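You operate a simulated robot arm through the tools that you are given. There is no shell and no other tool. Be economical: measure what you need, move in short steps, check, and stop when the job is done.

Carry out the task below with a simulated two-armed robot. There is one attempt and no reset: what you move stays moved.

TASK
Pick up the bottle that says "grey" from the top of the pump bench with one hand, pass it to the other hand and put it on the lower shelf of the pad bench. Set down upright: bottle.
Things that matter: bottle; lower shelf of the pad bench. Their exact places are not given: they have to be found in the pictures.

The check looks at the end state, three seconds after you hand in, the way a careful person would. Anything else that was tipped, shoved, dropped, spilled or broken makes it a failure.

THE ROBOT
Two 6-joint arms with two-finger parallel grippers on one trunk, on a base that drives. Base frame: it is fixed to the floor where the robot stands at the start and does not move with it; the origin is under the middle of the robot, x ahead of it, y to its left, z up. Units: m, degrees, N and s.
The left shoulder is at the start at [-0.096, 0.177, 0.781], the right one opposite. With the tool pointing down near the work surface each hand reaches from about 0.1 to 0.66 m from the robot's upright axis, wherever it stands, measured 20 degrees to its own side. Places, roughly: bottle [0.75, -3.5, 1]; lower shelf of the pad bench [2.4, -3.4, 0.2]. Payload 1.57 kg a hand.
The TCP of each hand is the grasp point between the finger pads, 0.03 m short of the fingertips. In the tool frame z runs along the fingers and y along their closing line. Largest opening 0.08 m; finger width 0.017, thickness 0.012; the body of the gripper, 0.04 by 0.082 m, starts 0.08 m behind the TCP.
Orientation is told as [roll, pitch, yaw] about the base's x, y, z axes, in that order, counted from this pose: with the fingers straight down and closing along the base's y, the tool's x points along the base's -x, its y along +y and its z along -z.

THE INTERFACE
- The arms move only by the tool drive_tool. It takes "left_plan", "right_plan" or both (then of equal length, played together; a hand with none holds still); each is a list of rows, each a list of 7 numbers: the opening, from 0 (shut) to 1 (fully open), then the shift along the tool's x, y, z in units of 300 mm (1.0 is 300 mm), then the turn, a rotation vector about the tool's x, y, z in units of 45 degrees (1.0 is 45 degrees). In form: [[fingers, x, y, z, ax, ay, az], ...]. A call has 1 to 12 rows; each row is the pose to reach, as a shift and turn from the pose commanded when the call began, along the tool's axes at that moment. A call with a number of a shift or a turn outside -1 to 1 is refused whole. Rows are played at 5 a second. More than 0.05 m and 8.6 degrees between two rows, or a gripper value outside its range, and nothing of the call is played. Where a pose cannot be reached the arm comes as near as it can. A force on the tool above 40 N (or 10 N above the force at the start of the call, whichever is more), or a blocked arm, ends the call early, and 0.2 s more pass. The fingers move at their own pace (about 0.072 m/s each) and stop on an object; they squeeze with about 32 N. The grip force told is the motor's: it shows also when the fingers shut on nothing. Time passes only in rows, and 0.2 s behind the last, so rows that repeat a pose let the fingers close. It gives the time, the measured TCP pose, the force on the tool (base axes), the opening and the grip force at its end, in the units of the frame above (readings bear some noise), with the torque about the TCP (base axes, N m) and any sound that the robot's microphone picked up, and new pictures: "pictures" is both (left out), scene, wrist or none (wrist: the cameras of the hands that moved).
- Cameras (640 x 400 px; columns grow to the right, rows downward): "scene" is now at [0.0449, 0.0104, 1.5153]; the picture's right is [0.12, -0.99, 0.00], its down [-0.63, -0.08, -0.77] and it looks along [0.76, 0.09, -0.64] (base axes); focal length 293 px, centre (320, 200). "left" rides on the left gripper at [0.072, 0.007, -0.122] in its tool frame; the picture's right is [-0.09, 1.00, 0.00], its down [-0.84, -0.08, -0.54] and it looks along [-0.54, -0.05, 0.84] (tool axes); focal length 238 px, centre (320, 200). "right" rides on the right gripper at [0.072, -0.007, -0.122] in its tool frame; the picture's right is [0.09, 1.00, 0.00], its down [-0.84, 0.08, -0.54] and it looks along [-0.54, 0.05, 0.84] (tool axes); focal length 238 px, centre (320, 200).
- raise_lower(by): slides the trunk up (or, below 0, down) by that many m; the arms and the scene camera ride with it, the base frame stays. It gives what a move gives, with no picture.
- roll_base(legs): drives the robot by 1 to 6 legs, each [ahead, left, turn to the left] in m, m and degrees, along the robot's own axes; the way and the turn of a leg run together, so that a leg with both is an arc; at most 1.5 m and 180 degrees a leg. The arms and the cameras ride along, it lands a little off, and it stops where it bumps. It gives what a move gives, and a new picture of the scene camera.
- aim_head(pan, tilt): turns the head with the scene camera to pan (to the left, within 143 degrees either way) and tilt (down, from -29 to 69), counted from straight ahead of the robot. It gives what a move gives, and a new picture of the scene camera.
- probe_pixels(camera, pixels): for up to 12 pixels [column, row] of the newest picture of that camera ("zoom" is the newest enlarged one), the place [x, y, z] in the base frame of the surface seen there, good to about 0.002 m. The clock stands still meanwhile.
- zoom(camera, box): a new picture of the part [left, top, right, bottom] of that camera's present view, enlarged. The clock stands still meanwhile.
- sign_off(): hands the job in; it is judged then, once.

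Work in short steps. Measure before you move; look again where a grasp or a placing could have gone wrong, and mend it. You have 90 turns and 274 pictures in all, those below and enlarged ones among them. Open the grippers and draw the arms clear of the work before you hand the job in, unless the task says otherwise; then end with one line.

The tools are called after "Request:" as name(argument=value, ...) on one line, values as JSON. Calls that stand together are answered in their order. drive_tool: Moves the arms, as the interface text tells. Its arguments: {"type":"object","properties":{"left_plan":{"type":"array"},"right_plan":{"type":"array"},"pictures":{"type":"string","enum":["both","scene","wrist","none"]}},"required":[]} The other tools are called the same way: raise_lower (by) slides the trunk up or down; roll_base (legs) drives the base; aim_head (pan, tilt) turns the head that bears the scene camera; probe_pixels (camera, pixels) gives the place of the surface under pixels of a picture; zoom (camera, box) takes an enlarged picture of a part of a camera's view; sign_off () hands the job in.

At the start:

```text
time: 0.0
left_tool_pos: [0.4618, 0.2329, 1.1441]
left_orientation: [0.0, -0.1, 0.0]
left_force: [-0.4, 0.6, -0.1]
left_torque: [0.01, 0.0, -0.01]
left_width: 0.0802
left_grasp_force: 0.1
right_tool_pos: [0.4303, -0.2069, 1.1124]
right_orientation: [0.0, 0.0, 0.0]
right_force: [-0.4, -0.6, 0.2]
right_torque: [0.02, 0.0, 0.02]
right_width: 0.0802
right_grasp_force: 0.0
trunk travel left (down, up): [-0.225, 0.103]
robot x, y, heading: [0.0003, 0.0005, 0.2]
head pan, tilt: [6.8, 39.7]
```

scene: 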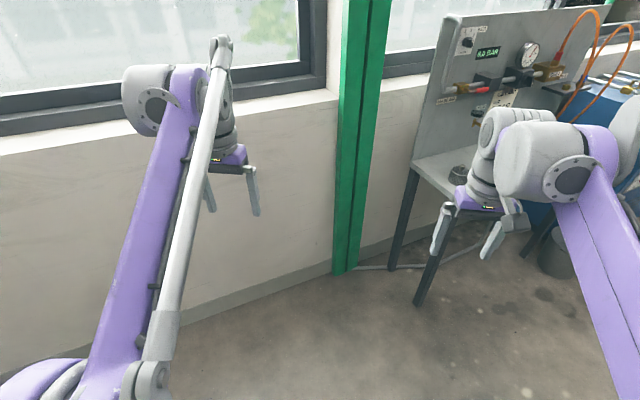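
right: 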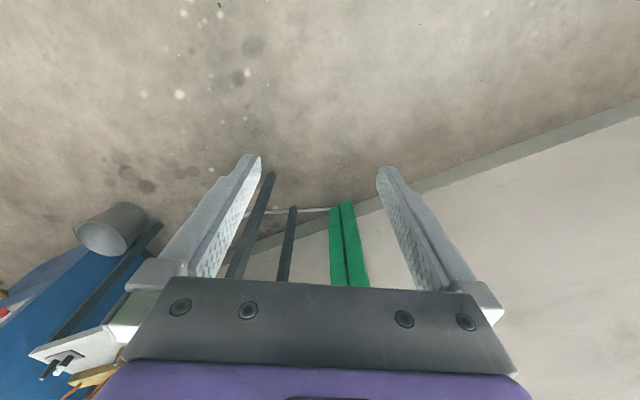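
left: 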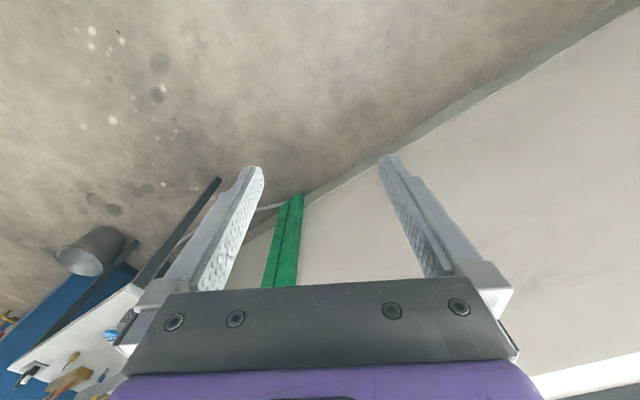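

The picture shows a wall ahead and a bench on the right. The bottle is near [0.75,-3.5,1], so I look right first.

Request:
aim_head(pan=-75, tilt=20)

Request:
aim_head(pan=-35, tilt=30)

```text
time: 1.6
left_tool_pos: [0.4623, 0.2331, 1.1447]
left_orientation: [0.0, 0.0, 0.0]
left_force: [-0.9, 0.3, 0.3]
left_torque: [0.01, 0.02, 0.02]
left_width: 0.0801
left_grasp_force: 0.2
right_tool_pos: [0.4306, -0.2066, 1.1119]
right_orientation: [0.0, 0.0, 0.1]
right_force: [-1.3, 0.1, -0.5]
right_torque: [-0.01, -0.01, 0.02]
right_width: 0.08
right_grasp_force: 0.1
trunk travel left (down, up): [-0.225, 0.103]
robot x, y, heading: [0.0017, 0.0024, 0.2]
head pan, tilt: [-75.0, 20.0]
```

scene: 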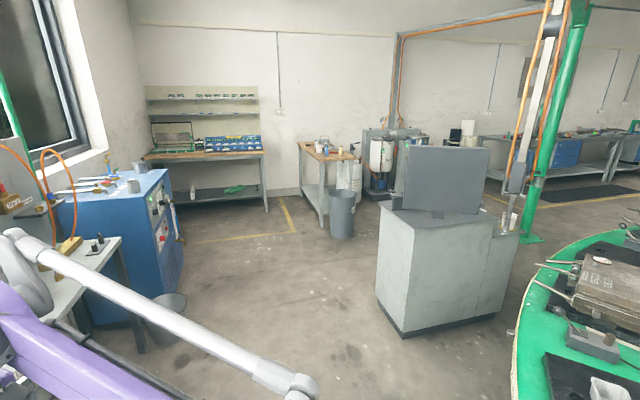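

```text
time: 2.6
left_tool_pos: [0.4619, 0.2328, 1.1459]
left_orientation: [0.0, 0.1, -0.1]
left_force: [-0.1, 0.0, 0.3]
left_torque: [-0.02, 0.01, -0.01]
left_width: 0.0797
left_grasp_force: 0.0
right_tool_pos: [0.4306, -0.2056, 1.1126]
right_orientation: [0.0, 0.0, 0.1]
right_force: [-0.6, -0.7, -0.4]
right_torque: [-0.02, -0.02, 0.01]
right_width: 0.0802
right_grasp_force: 0.1
trunk travel left (down, up): [-0.225, 0.103]
robot x, y, heading: [-0.0022, -0.0013, 0.0]
head pan, tilt: [-35.0, 30.0]
```

scene: 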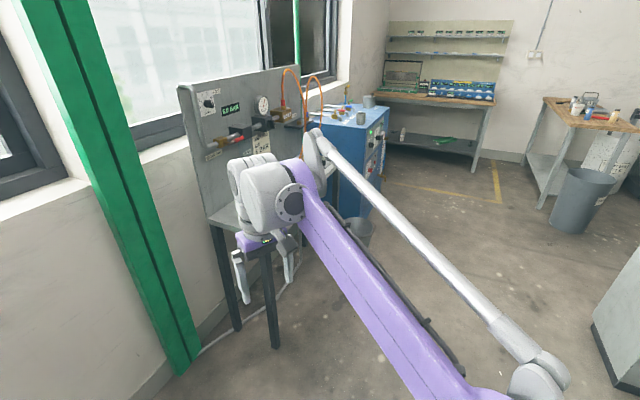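

The wooden table at about (590,115) carries bottles and the bench at (440,100) has a lower shelf. I probe both, and zoom.

Request:
probe_pixels(camera="scene", pixels=[[560, 105], [590, 125], [545, 175], [575, 200], [430, 97], [430, 140], [465, 150], [403, 135], [475, 165], [360, 120], [590, 200], [352, 235]])

Request:
zoom(camera="scene", box=[520, 70, 640, 145])

Request:
zoom(camera="scene", box=[360, 20, 520, 180])

```text
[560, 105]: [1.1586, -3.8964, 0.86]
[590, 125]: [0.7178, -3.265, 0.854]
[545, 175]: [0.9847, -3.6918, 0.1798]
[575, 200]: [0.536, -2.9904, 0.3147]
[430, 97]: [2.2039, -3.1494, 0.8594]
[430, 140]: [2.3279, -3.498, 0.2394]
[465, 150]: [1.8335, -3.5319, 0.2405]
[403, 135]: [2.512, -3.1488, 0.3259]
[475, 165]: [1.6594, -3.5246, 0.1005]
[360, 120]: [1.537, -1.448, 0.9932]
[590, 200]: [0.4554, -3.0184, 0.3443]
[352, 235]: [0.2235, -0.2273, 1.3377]
```

```text
5.33 times, centred on (580, 108) of scene
```

zoom: 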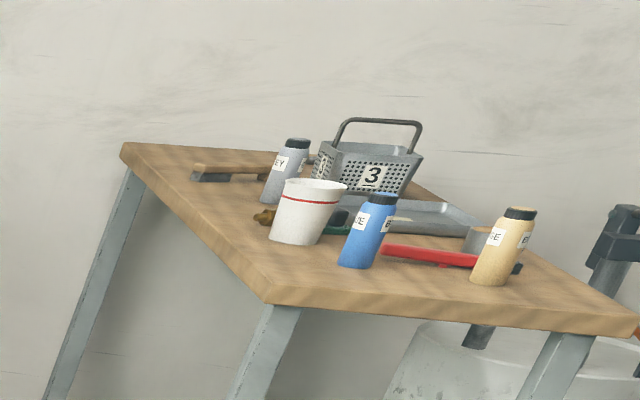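

```text
2.50 times, centred on (440, 100) of scene
```

zoom: 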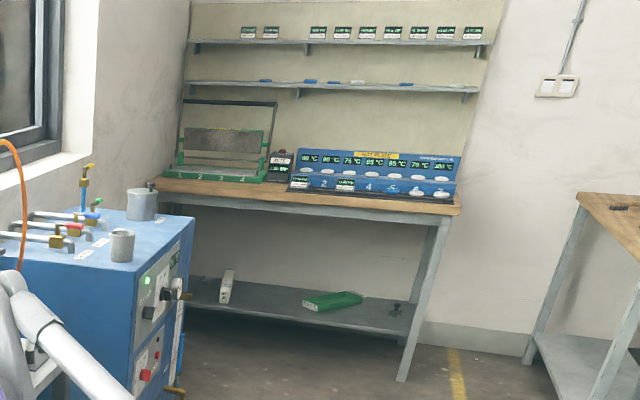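

Grey looks to be the bottle behind the white cup. Before driving I map the obstacles on the way.

Request:
aim_head(pan=-75, tilt=25)

Request:
probe_pixels(camera="scene", pixels=[[378, 280], [400, 310], [500, 285], [500, 180], [540, 230], [515, 330], [345, 215], [340, 165], [180, 210], [150, 310], [115, 235], [320, 185]])

Request:
aim_head(pan=-130, tilt=30)

Request:
probe_pixels(camera="scene", pixels=[[50, 200], [100, 200], [200, 200], [320, 200], [450, 200], [320, 300], [450, 300], [200, 300], [100, 300], [550, 250], [320, 380], [600, 350]])

```text
time: 3.7
left_tool_pos: [0.4619, 0.2334, 1.1433]
left_orientation: [0.0, 0.0, 0.1]
left_force: [-0.1, 0.6, -0.1]
left_torque: [-0.01, 0.0, 0.02]
left_width: 0.08
left_grasp_force: 0.0
right_tool_pos: [0.4315, -0.2058, 1.1117]
right_orientation: [0.0, 0.0, 0.0]
right_force: [-0.2, 0.4, 0.2]
right_torque: [0.01, 0.01, 0.0]
right_width: 0.0799
right_grasp_force: 0.1
trunk travel left (down, up): [-0.225, 0.103]
robot x, y, heading: [-0.0009, -0.0002, 0.0]
head pan, tilt: [-75.0, 25.0]
```

scene: 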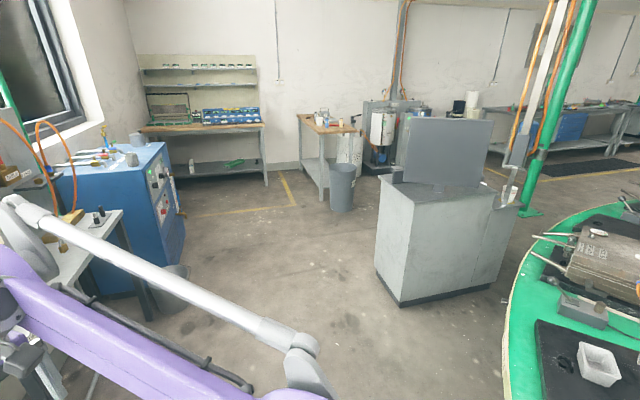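

```text
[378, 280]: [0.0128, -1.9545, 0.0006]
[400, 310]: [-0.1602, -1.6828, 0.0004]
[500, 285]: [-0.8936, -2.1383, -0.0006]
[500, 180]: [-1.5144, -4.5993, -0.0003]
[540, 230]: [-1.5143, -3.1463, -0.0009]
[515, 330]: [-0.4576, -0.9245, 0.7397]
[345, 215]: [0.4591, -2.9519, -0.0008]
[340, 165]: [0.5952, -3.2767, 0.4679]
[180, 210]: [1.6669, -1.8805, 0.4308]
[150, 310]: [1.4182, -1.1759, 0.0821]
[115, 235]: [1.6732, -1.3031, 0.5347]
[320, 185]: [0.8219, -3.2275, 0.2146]
```

```text
time: 4.9
left_tool_pos: [0.4618, 0.2324, 1.1442]
left_orientation: [0.0, 0.0, 0.0]
left_force: [0.0, 0.3, -0.1]
left_torque: [0.01, -0.01, -0.01]
left_width: 0.0799
left_grasp_force: 0.0
right_tool_pos: [0.4303, -0.2054, 1.1121]
right_orientation: [0.0, 0.0, 0.1]
right_force: [0.0, 0.1, -1.3]
right_torque: [0.01, 0.04, -0.04]
right_width: 0.0798
right_grasp_force: 0.1
trunk travel left (down, up): [-0.225, 0.103]
robot x, y, heading: [0.0041, -0.0015, 0.1]
head pan, tilt: [-130.0, 30.0]
```

scene: 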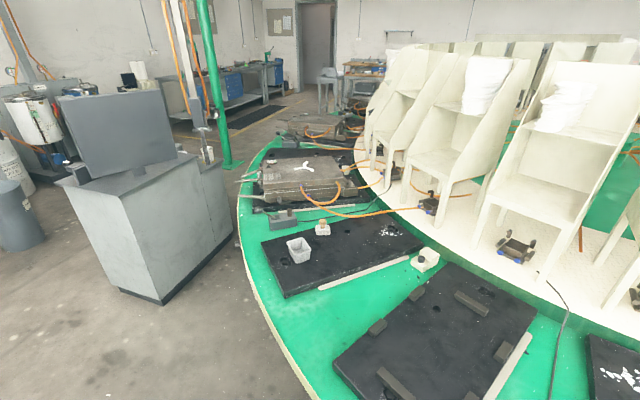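

```text
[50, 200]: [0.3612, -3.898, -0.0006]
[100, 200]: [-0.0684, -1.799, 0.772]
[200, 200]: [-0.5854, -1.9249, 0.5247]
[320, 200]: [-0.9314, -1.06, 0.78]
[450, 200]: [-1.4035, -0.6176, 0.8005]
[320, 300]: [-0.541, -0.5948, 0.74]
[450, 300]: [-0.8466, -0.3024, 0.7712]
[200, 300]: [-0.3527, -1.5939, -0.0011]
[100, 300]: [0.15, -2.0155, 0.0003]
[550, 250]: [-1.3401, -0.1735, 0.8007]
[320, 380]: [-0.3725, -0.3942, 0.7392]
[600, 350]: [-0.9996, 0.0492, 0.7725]
```

The turntable edge is just behind me, so I measure the bench ahead and to the right before turning.

Request:
aim_head(pan=-10, tilt=45)

Request:
aim_head(pan=-50, tilt=50)

```text
time: 6.9
left_tool_pos: [0.4612, 0.2332, 1.1445]
left_orientation: [-0.1, 0.0, 0.0]
left_force: [0.6, -0.4, -0.7]
left_torque: [-0.02, -0.05, -0.02]
left_width: 0.0798
left_grasp_force: 0.0
right_tool_pos: [0.4304, -0.2063, 1.1121]
right_orientation: [0.0, 0.0, 0.1]
right_force: [-0.2, -0.2, 0.6]
right_torque: [0.04, 0.01, -0.01]
right_width: 0.0801
right_grasp_force: 0.0
trunk travel left (down, up): [-0.225, 0.103]
robot x, y, heading: [0.0028, 0.0005, -0.1]
head pan, tilt: [-10.0, 45.0]
```

scene: 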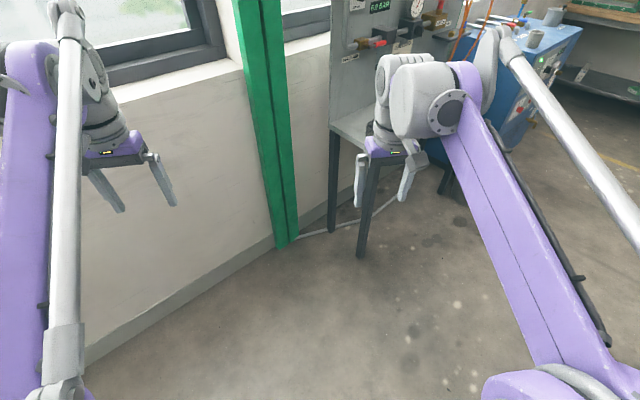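

```text
time: 8.0
left_tool_pos: [0.4614, 0.2334, 1.1444]
left_orientation: [0.0, 0.0, -0.1]
left_force: [0.1, 0.4, 0.0]
left_torque: [0.01, 0.03, -0.01]
left_width: 0.08
left_grasp_force: 0.1
right_tool_pos: [0.4299, -0.2061, 1.1115]
right_orientation: [0.0, 0.1, 0.0]
right_force: [-0.6, -0.1, -0.1]
right_torque: [0.0, -0.03, 0.02]
right_width: 0.0803
right_grasp_force: 0.1
trunk travel left (down, up): [-0.225, 0.103]
robot x, y, heading: [0.0015, 0.0033, 0.1]
head pan, tilt: [-50.0, 50.0]
```

scene: 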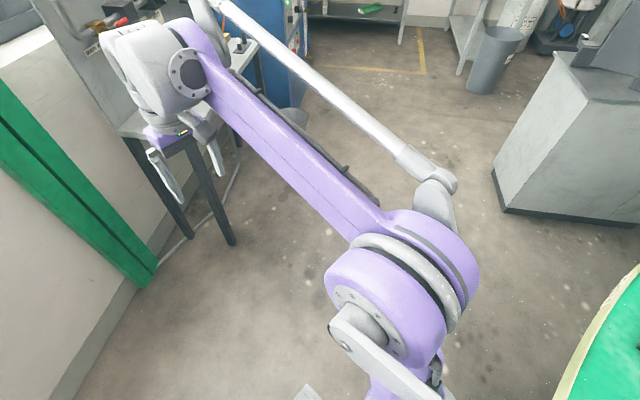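

Request:
probe_pixels(camera="scene", pixels=[[233, 243], [188, 236], [130, 130], [245, 75], [150, 275], [300, 300], [600, 300], [500, 210], [92, 50], [285, 110]])

```text
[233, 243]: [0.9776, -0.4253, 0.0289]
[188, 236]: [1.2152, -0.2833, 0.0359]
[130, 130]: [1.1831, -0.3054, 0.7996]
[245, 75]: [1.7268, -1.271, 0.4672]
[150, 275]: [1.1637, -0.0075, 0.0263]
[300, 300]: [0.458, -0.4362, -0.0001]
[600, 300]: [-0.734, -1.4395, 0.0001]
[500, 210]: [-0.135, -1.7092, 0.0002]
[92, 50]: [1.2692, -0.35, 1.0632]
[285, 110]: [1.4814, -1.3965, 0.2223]
```

The clear corridor runs between the grey cabinet (x<0.02) and the blue unit (x>1.45). I drive ahead 0.65, turn right 90° and go 1.3 m.

Request:
roll_base(legs=[[0.35, 0, 0], [0, 0, -90], [0, 0.35, 0], [1.3, 0, 0]])

Request:
aim_head(pan=0, tilt=25)

```text
time: 23.6
left_tool_pos: [0.9008, -1.7901, 1.1442]
left_orientation: [0.1, 0.0, -91.0]
left_force: [0.8, 0.0, -0.4]
left_torque: [-0.01, 0.03, 0.05]
left_width: 0.0801
left_grasp_force: 0.0
right_tool_pos: [0.4629, -1.7518, 1.1122]
right_orientation: [0.0, 0.1, -91.0]
right_force: [0.1, 0.2, -0.3]
right_torque: [0.01, 0.03, -0.02]
right_width: 0.0801
right_grasp_force: 0.1
trunk travel left (down, up): [-0.225, 0.103]
robot x, y, heading: [0.6764, -1.3235, -91.1]
head pan, tilt: [-50.0, 50.0]
```

scene: 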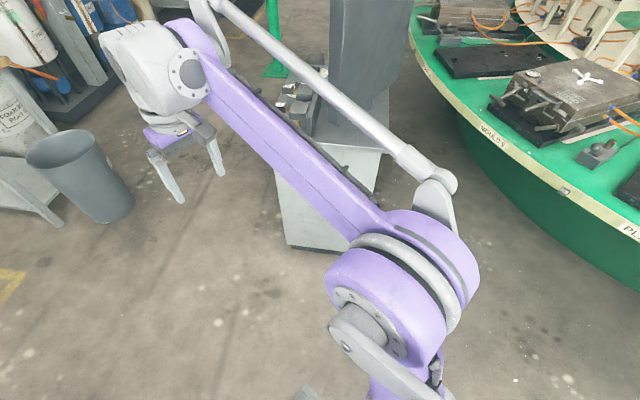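

```text
time: 24.7
left_tool_pos: [0.9024, -1.7902, 1.144]
left_orientation: [0.0, 0.0, -91.0]
left_force: [1.2, 0.3, -0.3]
left_torque: [-0.01, 0.01, -0.01]
left_width: 0.08
left_grasp_force: 0.0
right_tool_pos: [0.4628, -1.7523, 1.113]
right_orientation: [0.0, 0.0, -90.9]
right_force: [-0.4, -0.1, -0.9]
right_torque: [-0.04, 0.0, 0.02]
right_width: 0.0803
right_grasp_force: 0.0
trunk travel left (down, up): [-0.225, 0.103]
robot x, y, heading: [0.6761, -1.325, -90.9]
head pan, tilt: [0.0, 25.0]
```

scene: 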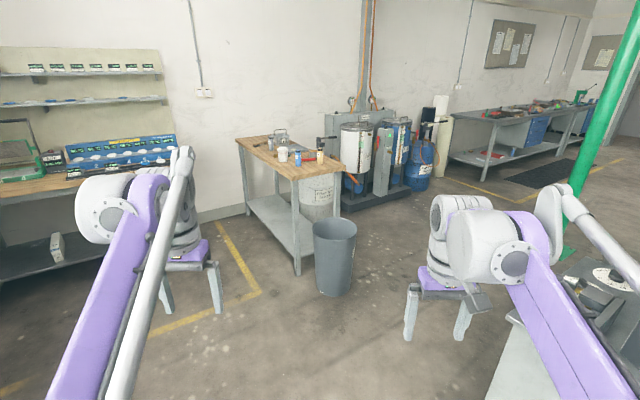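

Now I see the pump bench at (290,160). I zoom and probe it.

Request:
probe_pixels(camera="scene", pixels=[[236, 140], [293, 179], [346, 170], [283, 140], [313, 225], [335, 288], [300, 270], [260, 292], [45, 240], [110, 225], [350, 240]])

Request:
zoom(camera="scene", box=[230, 115, 358, 195])

```text
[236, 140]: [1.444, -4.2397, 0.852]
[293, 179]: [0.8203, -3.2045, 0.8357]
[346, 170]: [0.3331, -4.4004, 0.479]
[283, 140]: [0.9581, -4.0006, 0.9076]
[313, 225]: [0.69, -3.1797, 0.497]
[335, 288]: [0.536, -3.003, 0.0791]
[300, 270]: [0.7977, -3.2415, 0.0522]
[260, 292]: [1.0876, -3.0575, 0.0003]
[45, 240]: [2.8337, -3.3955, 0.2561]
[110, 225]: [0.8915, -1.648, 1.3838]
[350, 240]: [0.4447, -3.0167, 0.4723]
```

```text
5.00 times, centred on (294, 155) of scene
```

zoom: 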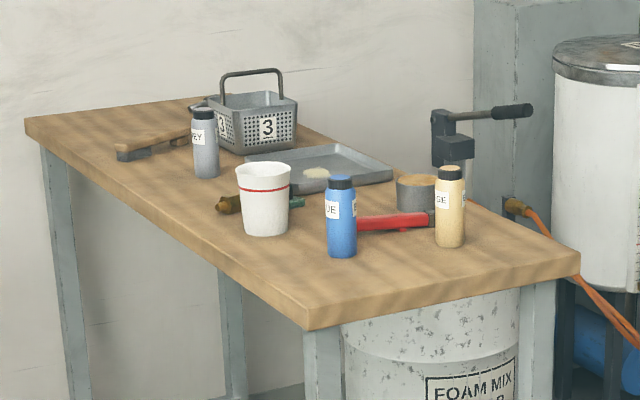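

Request:
probe_pixels(camera="zoom", pixels=[[203, 115], [205, 150], [207, 174], [262, 200], [265, 230], [341, 215], [310, 325], [575, 265], [25, 125], [150, 145], [240, 130], [228, 205]])

```text
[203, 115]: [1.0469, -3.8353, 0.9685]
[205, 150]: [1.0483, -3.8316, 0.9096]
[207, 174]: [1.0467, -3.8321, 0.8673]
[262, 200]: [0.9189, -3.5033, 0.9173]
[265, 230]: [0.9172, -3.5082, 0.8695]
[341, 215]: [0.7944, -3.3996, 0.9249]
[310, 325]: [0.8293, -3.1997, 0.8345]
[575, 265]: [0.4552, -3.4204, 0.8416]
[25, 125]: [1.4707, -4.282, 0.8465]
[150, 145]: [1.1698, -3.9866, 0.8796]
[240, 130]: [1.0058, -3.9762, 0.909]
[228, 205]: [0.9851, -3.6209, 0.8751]
```

The grey bottle is at about (1.05,-3.85), 0.14 m in from the bench's left edge. Now I look at the pad bench to see where I can stand.

Request:
aim_head(pan=45, tilt=30)

Request:
zoom(camera="scene", box=[160, 50, 640, 350])

```text
time: 25.9
left_tool_pos: [0.9025, -1.79, 1.1451]
left_orientation: [0.1, -0.1, -91.0]
left_force: [-0.5, -1.1, 0.6]
left_torque: [0.0, 0.03, 0.01]
left_width: 0.0799
left_grasp_force: 0.1
right_tool_pos: [0.4631, -1.7509, 1.112]
right_orientation: [0.1, 0.0, -91.1]
right_force: [0.5, -1.0, 0.0]
right_torque: [-0.03, 0.0, 0.0]
right_width: 0.0798
right_grasp_force: 0.0
trunk travel left (down, up): [-0.225, 0.103]
robot x, y, heading: [0.6753, -1.3279, -91.2]
head pan, tilt: [45.0, 30.0]
```

scene: 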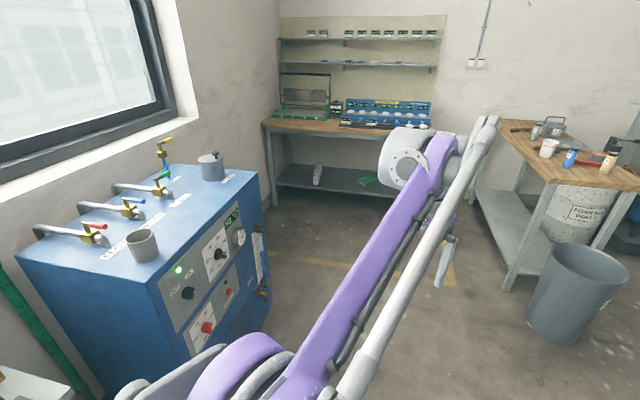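

```text
1.33 times, centred on (400, 200) of scene
```

zoom: 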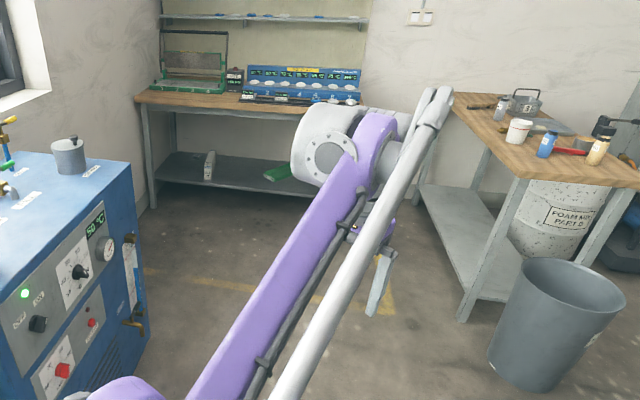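

Request:
probe_pixels(camera="scene", pixels=[[266, 124], [375, 134], [278, 182], [360, 192], [340, 178], [318, 178], [276, 160], [368, 181], [350, 168], [272, 204], [385, 192], [300, 175]])

Request:
zoom(camera="scene", box=[255, 60, 415, 220])

```text
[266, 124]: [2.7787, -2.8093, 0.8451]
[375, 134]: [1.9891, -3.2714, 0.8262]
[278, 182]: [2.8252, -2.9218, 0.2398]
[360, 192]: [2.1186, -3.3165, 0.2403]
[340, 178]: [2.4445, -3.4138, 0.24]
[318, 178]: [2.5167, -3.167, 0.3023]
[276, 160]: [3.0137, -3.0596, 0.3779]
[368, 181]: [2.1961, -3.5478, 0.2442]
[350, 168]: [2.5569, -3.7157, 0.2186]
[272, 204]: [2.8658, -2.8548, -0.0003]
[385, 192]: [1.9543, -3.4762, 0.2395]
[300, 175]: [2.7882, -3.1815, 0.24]
```

```text
2.50 times, centred on (335, 140) of scene
```

zoom: 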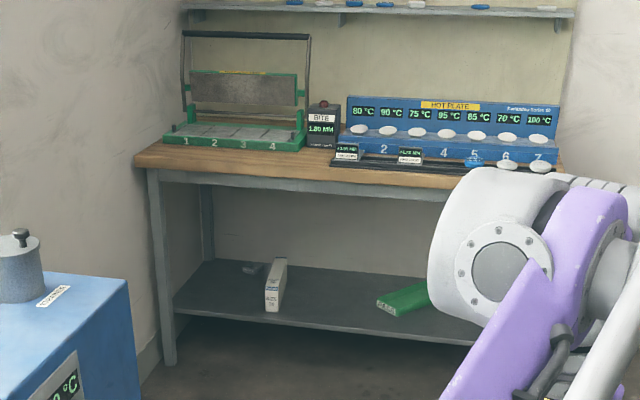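

Both benches share a wall at about -60° heading: the pump bench's left edge is perpendicular to the pad bench front. I drive to the open area in front of both, facing the wall.

Request:
roll_base(legs=[[1.05, 0.45, 0], [0, 0, 31.2]])

Request:
aim_head(pan=-15, tilt=35)

```text
time: 33.2
left_tool_pos: [1.5495, -2.6539, 1.1448]
left_orientation: [0.0, 0.1, -59.4]
left_force: [0.4, -0.6, -0.4]
left_torque: [-0.01, -0.01, 0.03]
left_width: 0.0802
left_grasp_force: 0.0
right_tool_pos: [1.1558, -2.8502, 1.1116]
right_orientation: [0.0, 0.0, -59.4]
right_force: [0.1, 0.6, -0.5]
right_torque: [0.0, 0.02, -0.01]
right_width: 0.0797
right_grasp_force: 0.1
trunk travel left (down, up): [-0.225, 0.103]
robot x, y, heading: [1.1131, -2.3739, -59.2]
head pan, tilt: [45.0, 30.0]
```

scene: 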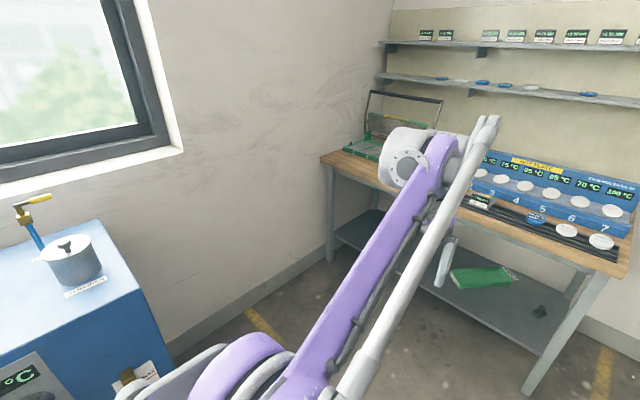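

```text
time: 34.5
left_tool_pos: [1.5498, -2.6527, 1.144]
left_orientation: [0.0, 0.0, -59.4]
left_force: [-0.7, -0.1, 0.2]
left_torque: [0.02, -0.05, 0.0]
left_width: 0.0801
left_grasp_force: 0.1
right_tool_pos: [1.1534, -2.8498, 1.1116]
right_orientation: [0.0, 0.0, -59.5]
right_force: [0.4, 0.3, 0.5]
right_torque: [-0.01, 0.0, -0.02]
right_width: 0.0798
right_grasp_force: 0.1
trunk travel left (down, up): [-0.225, 0.103]
robot x, y, heading: [1.1124, -2.3737, -59.4]
head pan, tilt: [-15.0, 35.0]
```

scene: 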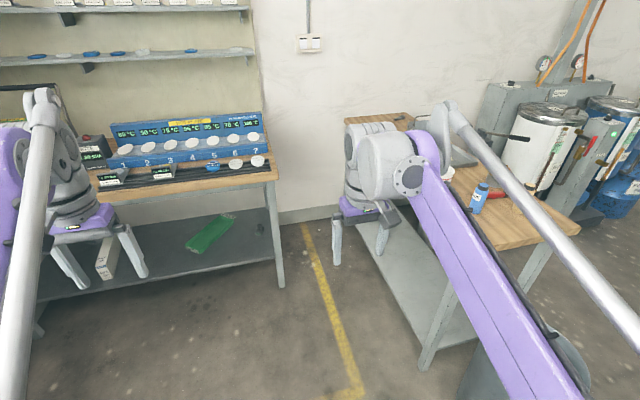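

The shelf has a free stretch between the white box (107,258) and the green item (210,235). I probe those and the gap between the benches.

Request:
probe_pixels(camera="scene", pixels=[[280, 284], [278, 175], [272, 255], [165, 262], [165, 275], [125, 285], [240, 225], [195, 248], [160, 240], [425, 366], [410, 120], [260, 228]])

Request:
zoom(camera="scene", box=[30, 170, 300, 340])

```text
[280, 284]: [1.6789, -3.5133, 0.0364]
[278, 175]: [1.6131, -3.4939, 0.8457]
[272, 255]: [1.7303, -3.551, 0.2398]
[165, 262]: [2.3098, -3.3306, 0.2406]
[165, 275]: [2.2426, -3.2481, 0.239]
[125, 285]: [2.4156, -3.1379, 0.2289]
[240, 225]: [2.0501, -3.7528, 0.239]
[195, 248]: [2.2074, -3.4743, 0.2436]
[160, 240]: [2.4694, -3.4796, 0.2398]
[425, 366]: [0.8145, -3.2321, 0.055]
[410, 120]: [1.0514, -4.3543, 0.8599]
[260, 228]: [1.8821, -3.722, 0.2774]
```

```text
2.35 times, centred on (165, 255) of scene
```

zoom: 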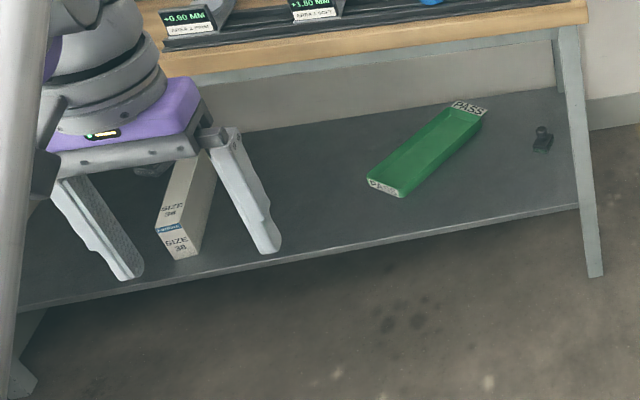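

Bench geometry is clear: gap roughly u 0.36–0.89 along the wall. I move ahead and right so that the right arm can reach the grey bottle.

Request:
roll_base(legs=[[0.0, -0.3, 0], [0.72, 0, 0]])

Request:
aim_head(pan=-50, tilt=40)

```text
time: 41.2
left_tool_pos: [1.6572, -3.4155, 1.1445]
left_orientation: [-0.1, 0.0, -58.9]
left_force: [0.2, 0.3, -0.5]
left_torque: [-0.03, -0.01, -0.01]
left_width: 0.0801
left_grasp_force: 0.0
right_tool_pos: [1.2645, -3.6149, 1.1134]
right_orientation: [0.0, 0.0, -58.9]
right_force: [-1.4, 0.7, -0.6]
right_torque: [0.03, 0.04, 0.01]
right_width: 0.0799
right_grasp_force: 0.0
trunk travel left (down, up): [-0.225, 0.103]
robot x, y, heading: [1.2191, -3.1432, -58.8]
head pan, tilt: [-15.0, 35.0]
```

scene: 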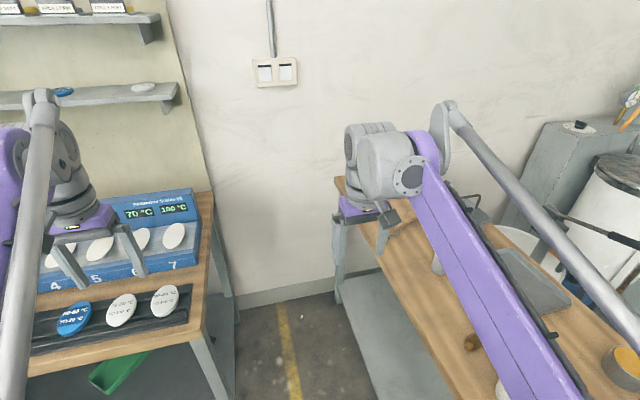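

```text
time: 42.2
left_tool_pos: [1.655, -3.4147, 1.1442]
left_orientation: [-0.1, 0.0, -58.9]
left_force: [1.1, 0.1, 0.1]
left_torque: [-0.03, 0.0, -0.03]
left_width: 0.0799
left_grasp_force: 0.1
right_tool_pos: [1.2648, -3.6149, 1.1124]
right_orientation: [0.0, 0.0, -58.9]
right_force: [-0.9, 0.1, 0.8]
right_torque: [0.02, -0.01, 0.0]
right_width: 0.0802
right_grasp_force: 0.1
trunk travel left (down, up): [-0.225, 0.103]
robot x, y, heading: [1.2178, -3.1425, -58.8]
head pan, tilt: [-50.0, 40.0]
```

scene: 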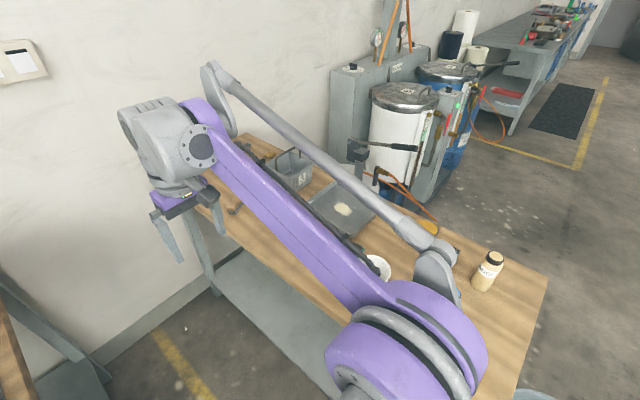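

The bottle is hidden by the arm. I come 0.09 m nearer, then check with the right wrist camera.

Request:
roll_base(legs=[[0.09, 0, -1]])

Request:
drive_tool(right_plan=[[1, 0, -0.03, 0, 0, 0, 0], [1, 0, -0.06, 0, 0, 0, 0]], pictures="both")

```text
time: 43.3
left_tool_pos: [1.6967, -3.4985, 1.1459]
left_orientation: [0.0, 0.0, -59.9]
left_force: [-0.2, 0.7, 0.3]
left_torque: [0.04, 0.0, -0.04]
left_width: 0.0802
left_grasp_force: 0.0
right_tool_pos: [1.2998, -3.692, 1.1134]
right_orientation: [0.0, 0.0, -59.9]
right_force: [-0.3, -0.5, 0.6]
right_torque: [0.05, 0.02, 0.0]
right_width: 0.0797
right_grasp_force: 0.1
trunk travel left (down, up): [-0.225, 0.103]
robot x, y, heading: [1.2648, -3.2122, -59.9]
head pan, tilt: [-50.0, 40.0]
```

scene: 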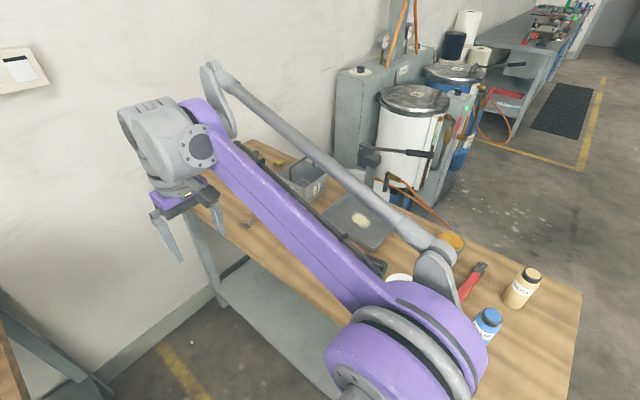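

```text
time: 43.9
left_tool_pos: [1.6962, -3.4988, 1.1446]
left_orientation: [0.0, 0.0, -59.8]
left_force: [-0.1, 0.1, 0.5]
left_torque: [0.0, -0.01, -0.02]
left_width: 0.0799
left_grasp_force: 0.1
right_tool_pos: [1.2847, -3.7008, 1.1117]
right_orientation: [0.0, 0.0, -59.9]
right_force: [0.7, -0.8, 0.7]
right_torque: [0.03, 0.01, -0.03]
right_width: 0.0799
right_grasp_force: 0.1
trunk travel left (down, up): [-0.225, 0.103]
robot x, y, heading: [1.2617, -3.2157, -59.6]
head pan, tilt: [-50.0, 40.0]
```

scene: 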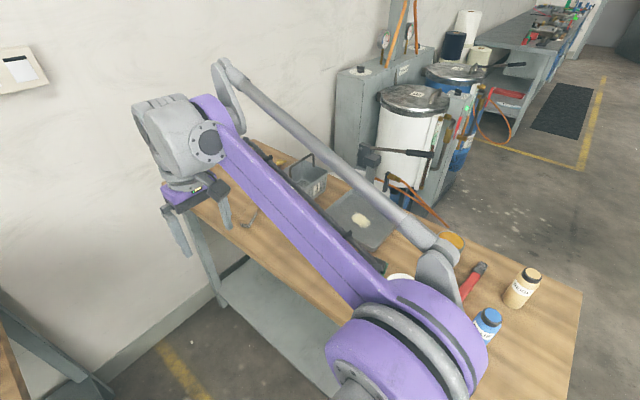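
right: 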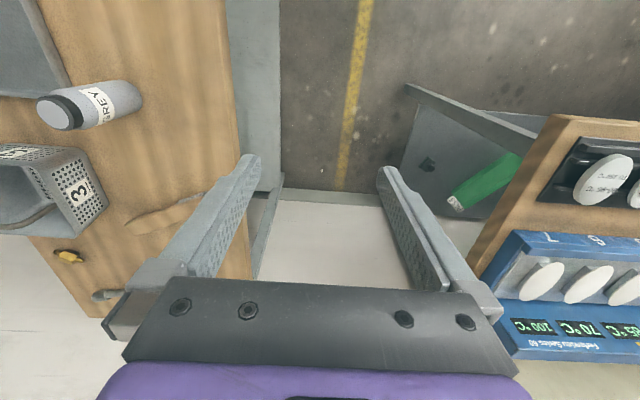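

The wrist camera shows the GREY bottle at (90,105). I probe it and its neighbours.

Request:
probe_pixels(camera="right", pixels=[[60, 113], [78, 92], [76, 121], [85, 105], [120, 98], [136, 96], [160, 110], [105, 195], [85, 155], [30, 170], [230, 120]])

Request:
zoom(camera="right", box=[0, 30, 240, 180])

```text
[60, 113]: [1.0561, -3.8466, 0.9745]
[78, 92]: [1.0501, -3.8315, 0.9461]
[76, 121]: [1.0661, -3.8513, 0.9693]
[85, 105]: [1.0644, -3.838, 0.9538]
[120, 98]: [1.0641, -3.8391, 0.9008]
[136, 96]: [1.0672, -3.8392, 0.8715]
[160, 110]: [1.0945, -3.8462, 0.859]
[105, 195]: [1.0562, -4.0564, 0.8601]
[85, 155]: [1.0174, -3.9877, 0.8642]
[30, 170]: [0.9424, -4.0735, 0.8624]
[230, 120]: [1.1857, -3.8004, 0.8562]
```

```text
2.67 times, centred on (120, 105) of right
```

zoom: 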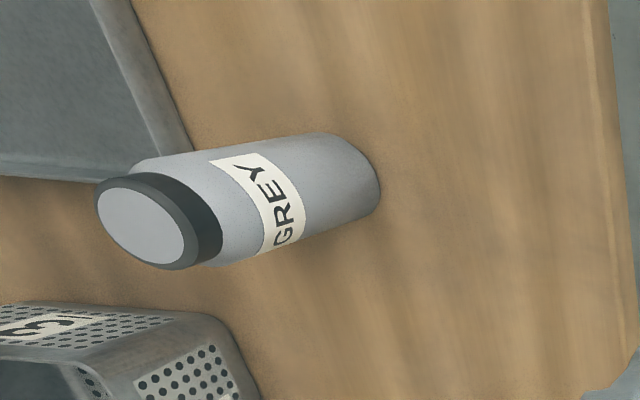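

Request:
probe_pixels(camera="zoom", pixels=[[141, 228], [105, 210], [178, 250], [125, 192], [160, 262], [103, 230], [180, 225], [340, 155], [370, 195], [175, 260]])

```text
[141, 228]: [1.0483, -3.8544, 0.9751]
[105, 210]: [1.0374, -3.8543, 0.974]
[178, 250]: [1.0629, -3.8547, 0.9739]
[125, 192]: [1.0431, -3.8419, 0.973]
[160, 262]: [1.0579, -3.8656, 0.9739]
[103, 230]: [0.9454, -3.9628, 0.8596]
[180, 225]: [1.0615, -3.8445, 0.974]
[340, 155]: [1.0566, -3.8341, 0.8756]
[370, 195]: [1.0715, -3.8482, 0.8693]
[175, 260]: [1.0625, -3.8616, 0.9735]
```

Bottle axis at (1.049,-3.854), base z 0.858, top 0.975. I move the right hand over it at the present height.

Request:
drive_tool(right_plan=[[1, -0.007, -0.155, 0, 0, 0, 0], [1, -0.015, -0.31, 0, 0, 0, 0], [1, -0.022, -0.465, 0, 0, 0, 0], [1, -0.03, -0.62, 0, 0, 0, 0], [1, -0.038, -0.775, 0, 0, 0, 0], [1, -0.047, -0.93, 0, 0, 0, 0], [1, -0.047, -0.937, 0, 0, 0, 0]])

```text
time: 45.5
left_tool_pos: [1.6965, -3.4989, 1.1445]
left_orientation: [-0.1, 0.0, -59.9]
left_force: [0.6, 0.0, 0.6]
left_torque: [0.01, 0.04, 0.0]
left_width: 0.0799
left_grasp_force: 0.1
right_tool_pos: [1.0502, -3.855, 1.1123]
right_orientation: [0.0, 0.1, -59.9]
right_force: [-0.1, 0.2, 0.3]
right_torque: [0.01, 0.02, 0.0]
right_width: 0.0795
right_grasp_force: 0.0
trunk travel left (down, up): [-0.225, 0.103]
robot x, y, heading: [1.2623, -3.2213, -59.6]
head pan, tilt: [-50.0, 40.0]
```

scene: 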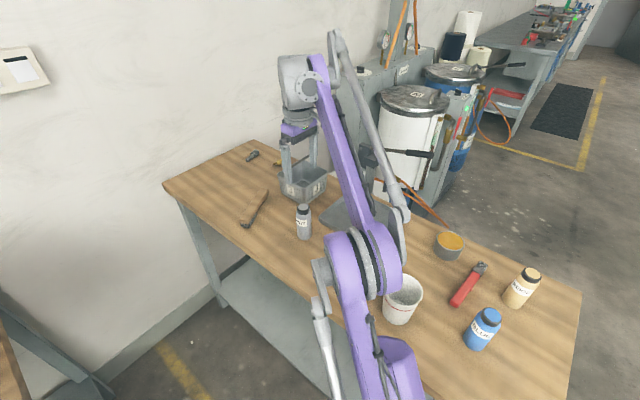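
right: 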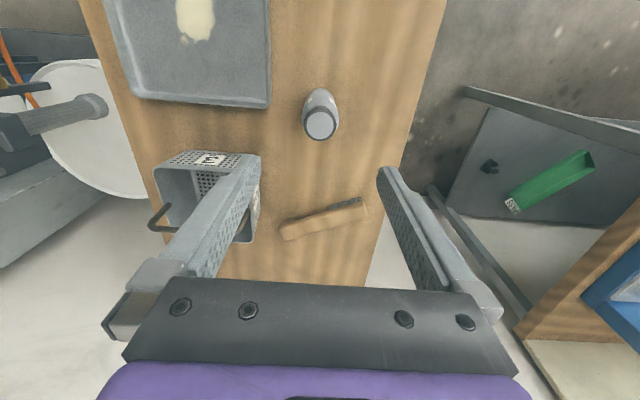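

Bottle lid shows at (320,125), midway between fingers. I confirm its place and the basket's handle height.

Request:
probe_pixels(camera="right", pixels=[[320, 126], [308, 126], [332, 126], [320, 137], [160, 212], [265, 103]])

```text
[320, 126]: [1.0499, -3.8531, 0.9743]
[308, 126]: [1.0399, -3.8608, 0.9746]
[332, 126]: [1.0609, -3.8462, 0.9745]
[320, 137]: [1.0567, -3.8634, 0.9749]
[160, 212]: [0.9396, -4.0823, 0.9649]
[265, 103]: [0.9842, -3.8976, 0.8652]
```

Centred. I descend to z≈0.9485 and close.

Request:
drive_tool(right_plan=[[1, 0, 0, 0.15, 0, 0, 0], [1, 0, 0, 0.3, 0, 0, 0], [1, 0, 0, 0.43, 0, 0, 0], [1, 0, 0, 0.546, 0, 0, 0], [1, 0, 0, 0.546, 0, 0, 0], [0, 0, 0, 0.546, 0, 0, 0], [0, 0, 0, 0.546, 0, 0, 0], [0, 0, 0, 0.546, 0, 0, 0], [0, 0, 0, 0.546, 0, 0, 0]])

```text
time: 47.5
left_tool_pos: [1.6973, -3.4982, 1.1446]
left_orientation: [0.0, 0.0, -59.9]
left_force: [0.7, 0.6, 0.5]
left_torque: [-0.03, 0.02, -0.02]
left_width: 0.08
left_grasp_force: 0.0
right_tool_pos: [1.0494, -3.852, 0.9476]
right_orientation: [0.0, 0.0, -60.0]
right_force: [0.6, -0.7, -0.1]
right_torque: [-0.02, 0.01, -0.02]
right_width: 0.0428
right_grasp_force: 31.7
trunk travel left (down, up): [-0.225, 0.103]
robot x, y, heading: [1.2641, -3.2139, -59.9]
head pan, tilt: [-50.0, 40.0]
```

scene: 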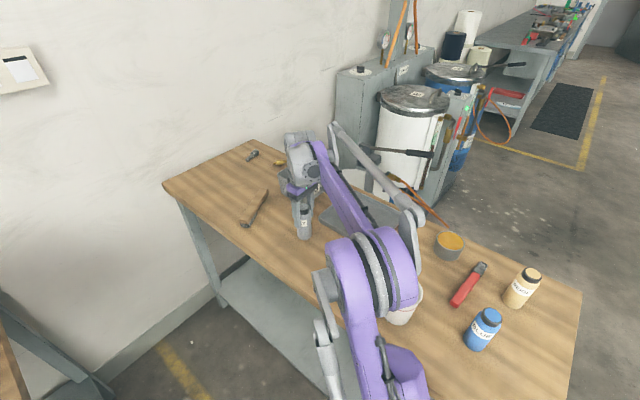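
right: 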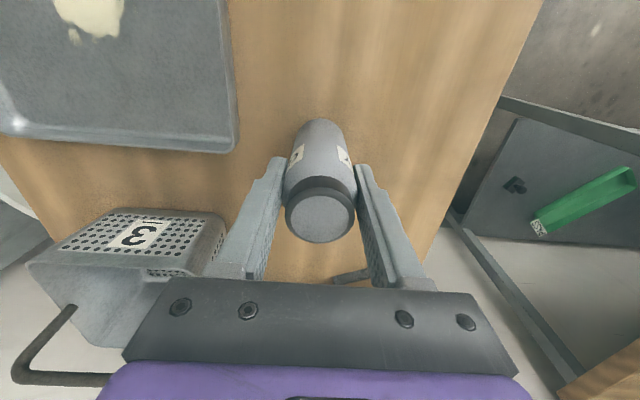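

Gripped at width 0.043, and the cup looks untouched. Lift straight up 0.2 m.

Request:
drive_tool(right_plan=[[0, 0, 0, -0.1, 0, 0, 0], [0, 0, 0, -0.25, 0, 0, 0], [0, 0, 0, -0.4, 0, 0, 0], [0, 0, 0, -0.55, 0, 0, 0], [0, 0, 0, -0.65, 0, 0, 0]])

```text
time: 48.7
left_tool_pos: [1.6965, -3.498, 1.1445]
left_orientation: [0.0, 0.0, -59.9]
left_force: [0.2, -0.1, -0.2]
left_torque: [-0.02, -0.02, 0.01]
left_width: 0.0799
left_grasp_force: 0.1
right_tool_pos: [1.0495, -3.8482, 1.1278]
right_orientation: [-0.1, 0.0, -59.9]
right_force: [-0.3, -0.4, -1.3]
right_torque: [0.01, 0.01, -0.01]
right_width: 0.0428
right_grasp_force: 32.1
right hand out of reach, approached as far as the arm can: row 5
trunk travel left (down, up): [-0.225, 0.103]
robot x, y, heading: [1.2617, -3.214, -59.9]
head pan, tilt: [-50.0, 40.0]
```

scene: 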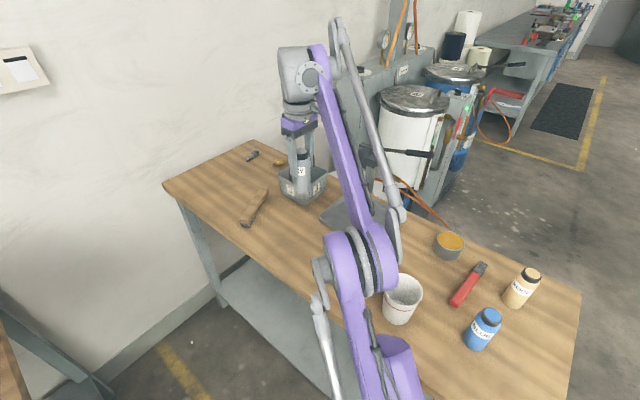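
right: 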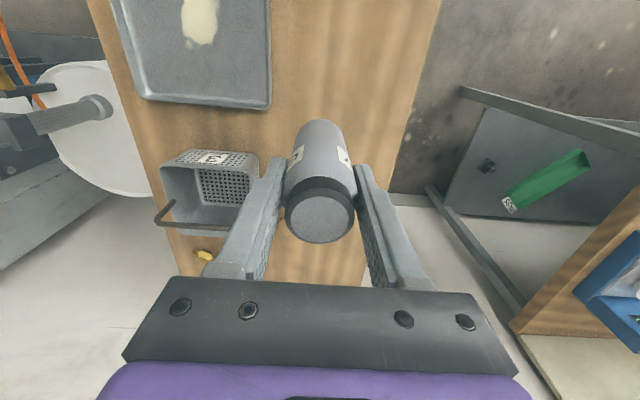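

Bottle is clear of everything. I bring the right hand to the robot's front over the gap.

Request:
drive_tool(right_plan=[[0, 0.02, 0.16, 0, 0, 0, 0], [0, 0.04, 0.32, 0, 0, 0, 0], [0, 0.06, 0.48, 0, 0, 0, 0], [0, 0.08, 0.64, 0, 0, 0, 0], [0, 0.1, 0.8, 0, 0, 0, 0], [0, 0.12, 0.95, 0, 0, 0, 0]], pictures="scene")

Request:
roll_base(legs=[[-0.5, 0, 0]])

Request:
aim_head(pan=0, tilt=45)

```text
time: 50.1
left_tool_pos: [1.6959, -3.4975, 1.1448]
left_orientation: [0.0, 0.1, -59.9]
left_force: [0.2, 0.6, 0.5]
left_torque: [-0.03, 0.0, 0.02]
left_width: 0.0801
left_grasp_force: 0.0
right_tool_pos: [1.2783, -3.6753, 1.13]
right_orientation: [0.1, 0.0, -59.9]
right_force: [0.8, 0.2, -2.4]
right_torque: [0.01, 0.02, -0.02]
right_width: 0.0429
right_grasp_force: 32.2
trunk travel left (down, up): [-0.225, 0.103]
robot x, y, heading: [1.2624, -3.2139, -59.9]
head pan, tilt: [-50.0, 40.0]
```

scene: 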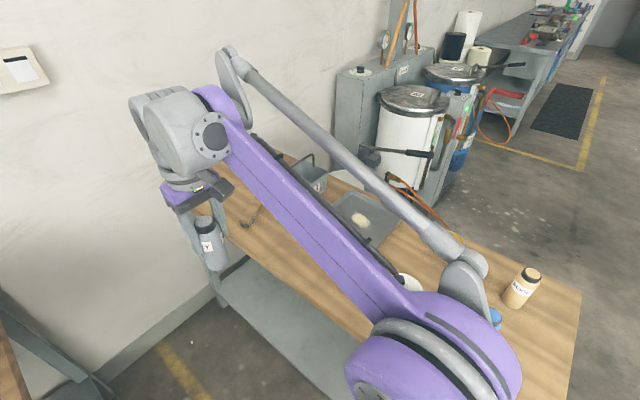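

```text
time: 53.0
left_tool_pos: [1.4491, -3.0686, 1.1456]
left_orientation: [0.1, 0.0, -59.4]
left_force: [-0.2, -0.7, 0.6]
left_torque: [0.0, 0.01, 0.04]
left_width: 0.0801
left_grasp_force: 0.1
right_tool_pos: [1.0321, -3.249, 1.1292]
right_orientation: [0.0, 0.0, -59.6]
right_force: [0.0, 0.6, -1.3]
right_torque: [0.02, 0.01, -0.02]
right_width: 0.0432
right_grasp_force: 31.9
trunk travel left (down, up): [-0.225, 0.103]
robot x, y, heading: [1.0131, -2.7888, -59.5]
head pan, tilt: [-50.0, 40.0]
```

scene: 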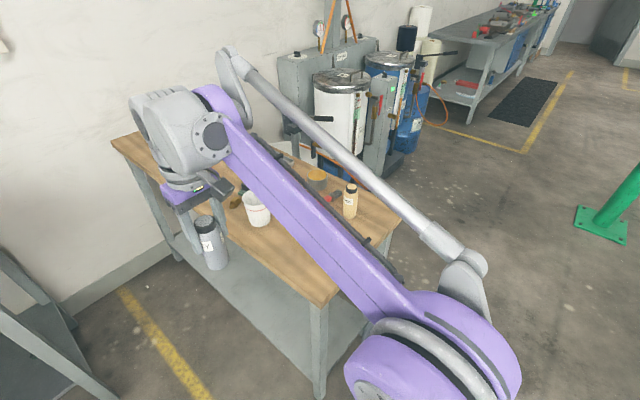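

```text
time: 54.2
left_tool_pos: [1.4495, -3.068, 1.1453]
left_orientation: [0.1, 0.0, -59.5]
left_force: [-0.2, 0.4, 0.9]
left_torque: [0.0, -0.03, 0.02]
left_width: 0.0799
left_grasp_force: 0.1
right_tool_pos: [1.0327, -3.249, 1.1291]
right_orientation: [0.1, 0.1, -59.5]
right_force: [0.3, -0.3, -2.0]
right_torque: [0.0, -0.01, 0.04]
right_width: 0.0432
right_grasp_force: 31.5
trunk travel left (down, up): [-0.225, 0.103]
robot x, y, heading: [1.0166, -2.7842, -59.5]
head pan, tilt: [0.0, 45.0]
```

scene: 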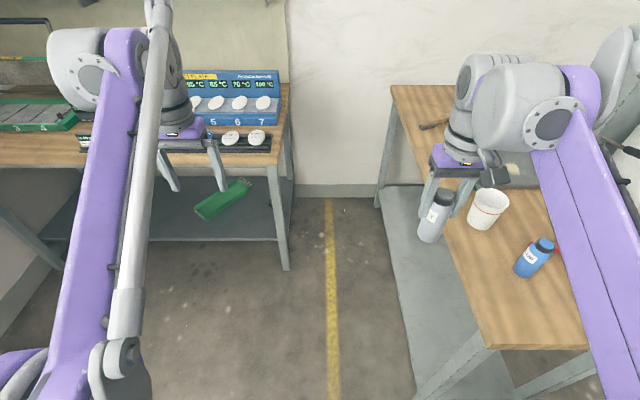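

Robot is in open space with the bottle in the right hand. I bring the right hand to the middle and pitch the left hand's fingers forward.

Request:
drive_tool(right_plan=[[0, 0, 0.105, 0.04, 0, 0, 0], [0, 0, 0.21, 0.08, 0, 0, 0], [0, -0.01, 0.315, 0.13, 0, 0, 0], [0, -0.02, 0.42, 0.18, 0, 0, 0], [0, -0.03, 0.525, 0.22, 0, 0, 0], [0, -0.04, 0.63, 0.26, 0, 0, 0]], left_plan=[[1, 0.075, -0.02, 0.025, 0, -0.167, 0], [1, 0.15, -0.04, 0.05, 0, -0.333, 0], [1, 0.225, -0.06, 0.075, 0, -0.5, 0], [1, 0.3, -0.08, 0.1, 0, -0.667, 0], [1, 0.375, -0.1, 0.125, 0, -0.833, 0], [1, 0.448, -0.1, 0.15, 0, -1, 0]])

```text
time: 55.6
left_tool_pos: [1.3548, -2.9664, 1.0984]
left_orientation: [-0.1, -45.2, -59.3]
left_force: [-0.4, 0.1, 0.4]
left_torque: [0.0, 0.02, 0.03]
left_width: 0.0802
left_grasp_force: 0.0
right_tool_pos: [1.2017, -3.1618, 1.0534]
right_orientation: [-0.1, 0.0, -59.5]
right_force: [-0.5, 0.4, -1.2]
right_torque: [0.01, 0.0, 0.0]
right_width: 0.043
right_grasp_force: 32.0
trunk travel left (down, up): [-0.225, 0.103]
robot x, y, heading: [1.0124, -2.7883, -59.5]
head pan, tilt: [0.0, 45.0]
```

scene: 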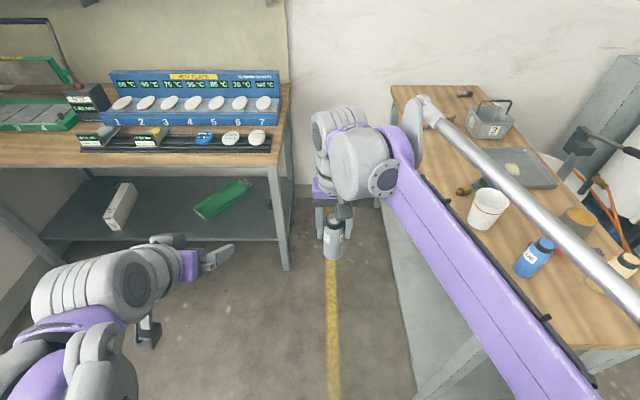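
right: 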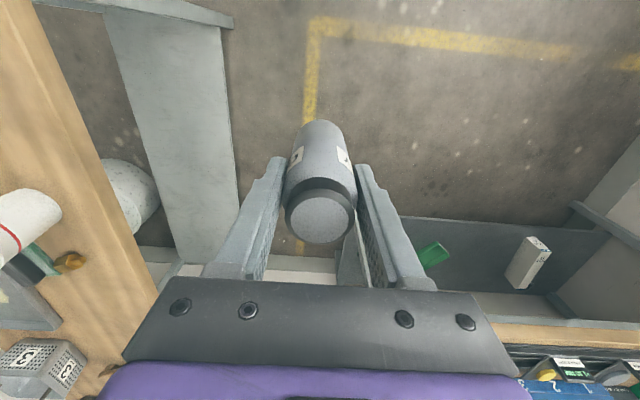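
left: 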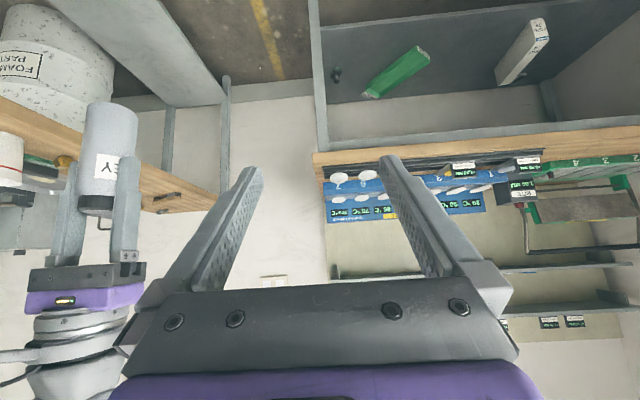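

Left wrist camera sees the bottle at (110,150). I yaw the left hand 30° to the right so it points at the bottle.

Request:
drive_tool(left_plan=[[1, 0, 0, 0, 0.118, 0, 0.118], [1, 0, 0, 0, 0.236, 0, 0.236], [1, 0, 0, 0, 0.354, 0, 0.354], [1, 0, 0, 0, 0.471, 0, 0.471], [1, 0, 0, 0, 0.471, 0, 0.471]], pictures="wrist")

```text
time: 56.8
left_tool_pos: [1.3546, -2.9671, 1.1001]
left_orientation: [0.0, -45.0, -89.5]
left_force: [0.6, -0.1, -0.9]
left_torque: [0.01, -0.02, -0.01]
left_width: 0.08
left_grasp_force: 0.1
right_tool_pos: [1.2001, -3.1625, 1.0538]
right_orientation: [0.0, 0.1, -59.5]
right_force: [0.0, -0.3, -1.6]
right_torque: [-0.03, 0.01, 0.02]
right_width: 0.0433
right_grasp_force: 31.6
trunk travel left (down, up): [-0.225, 0.103]
robot x, y, heading: [1.0146, -2.7908, -59.6]
head pan, tilt: [0.0, 45.0]
```

left: 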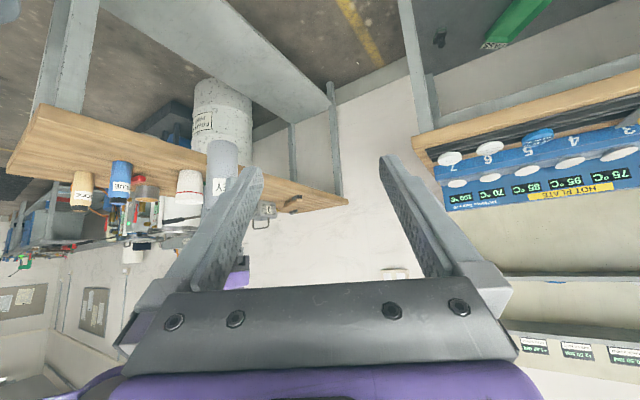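

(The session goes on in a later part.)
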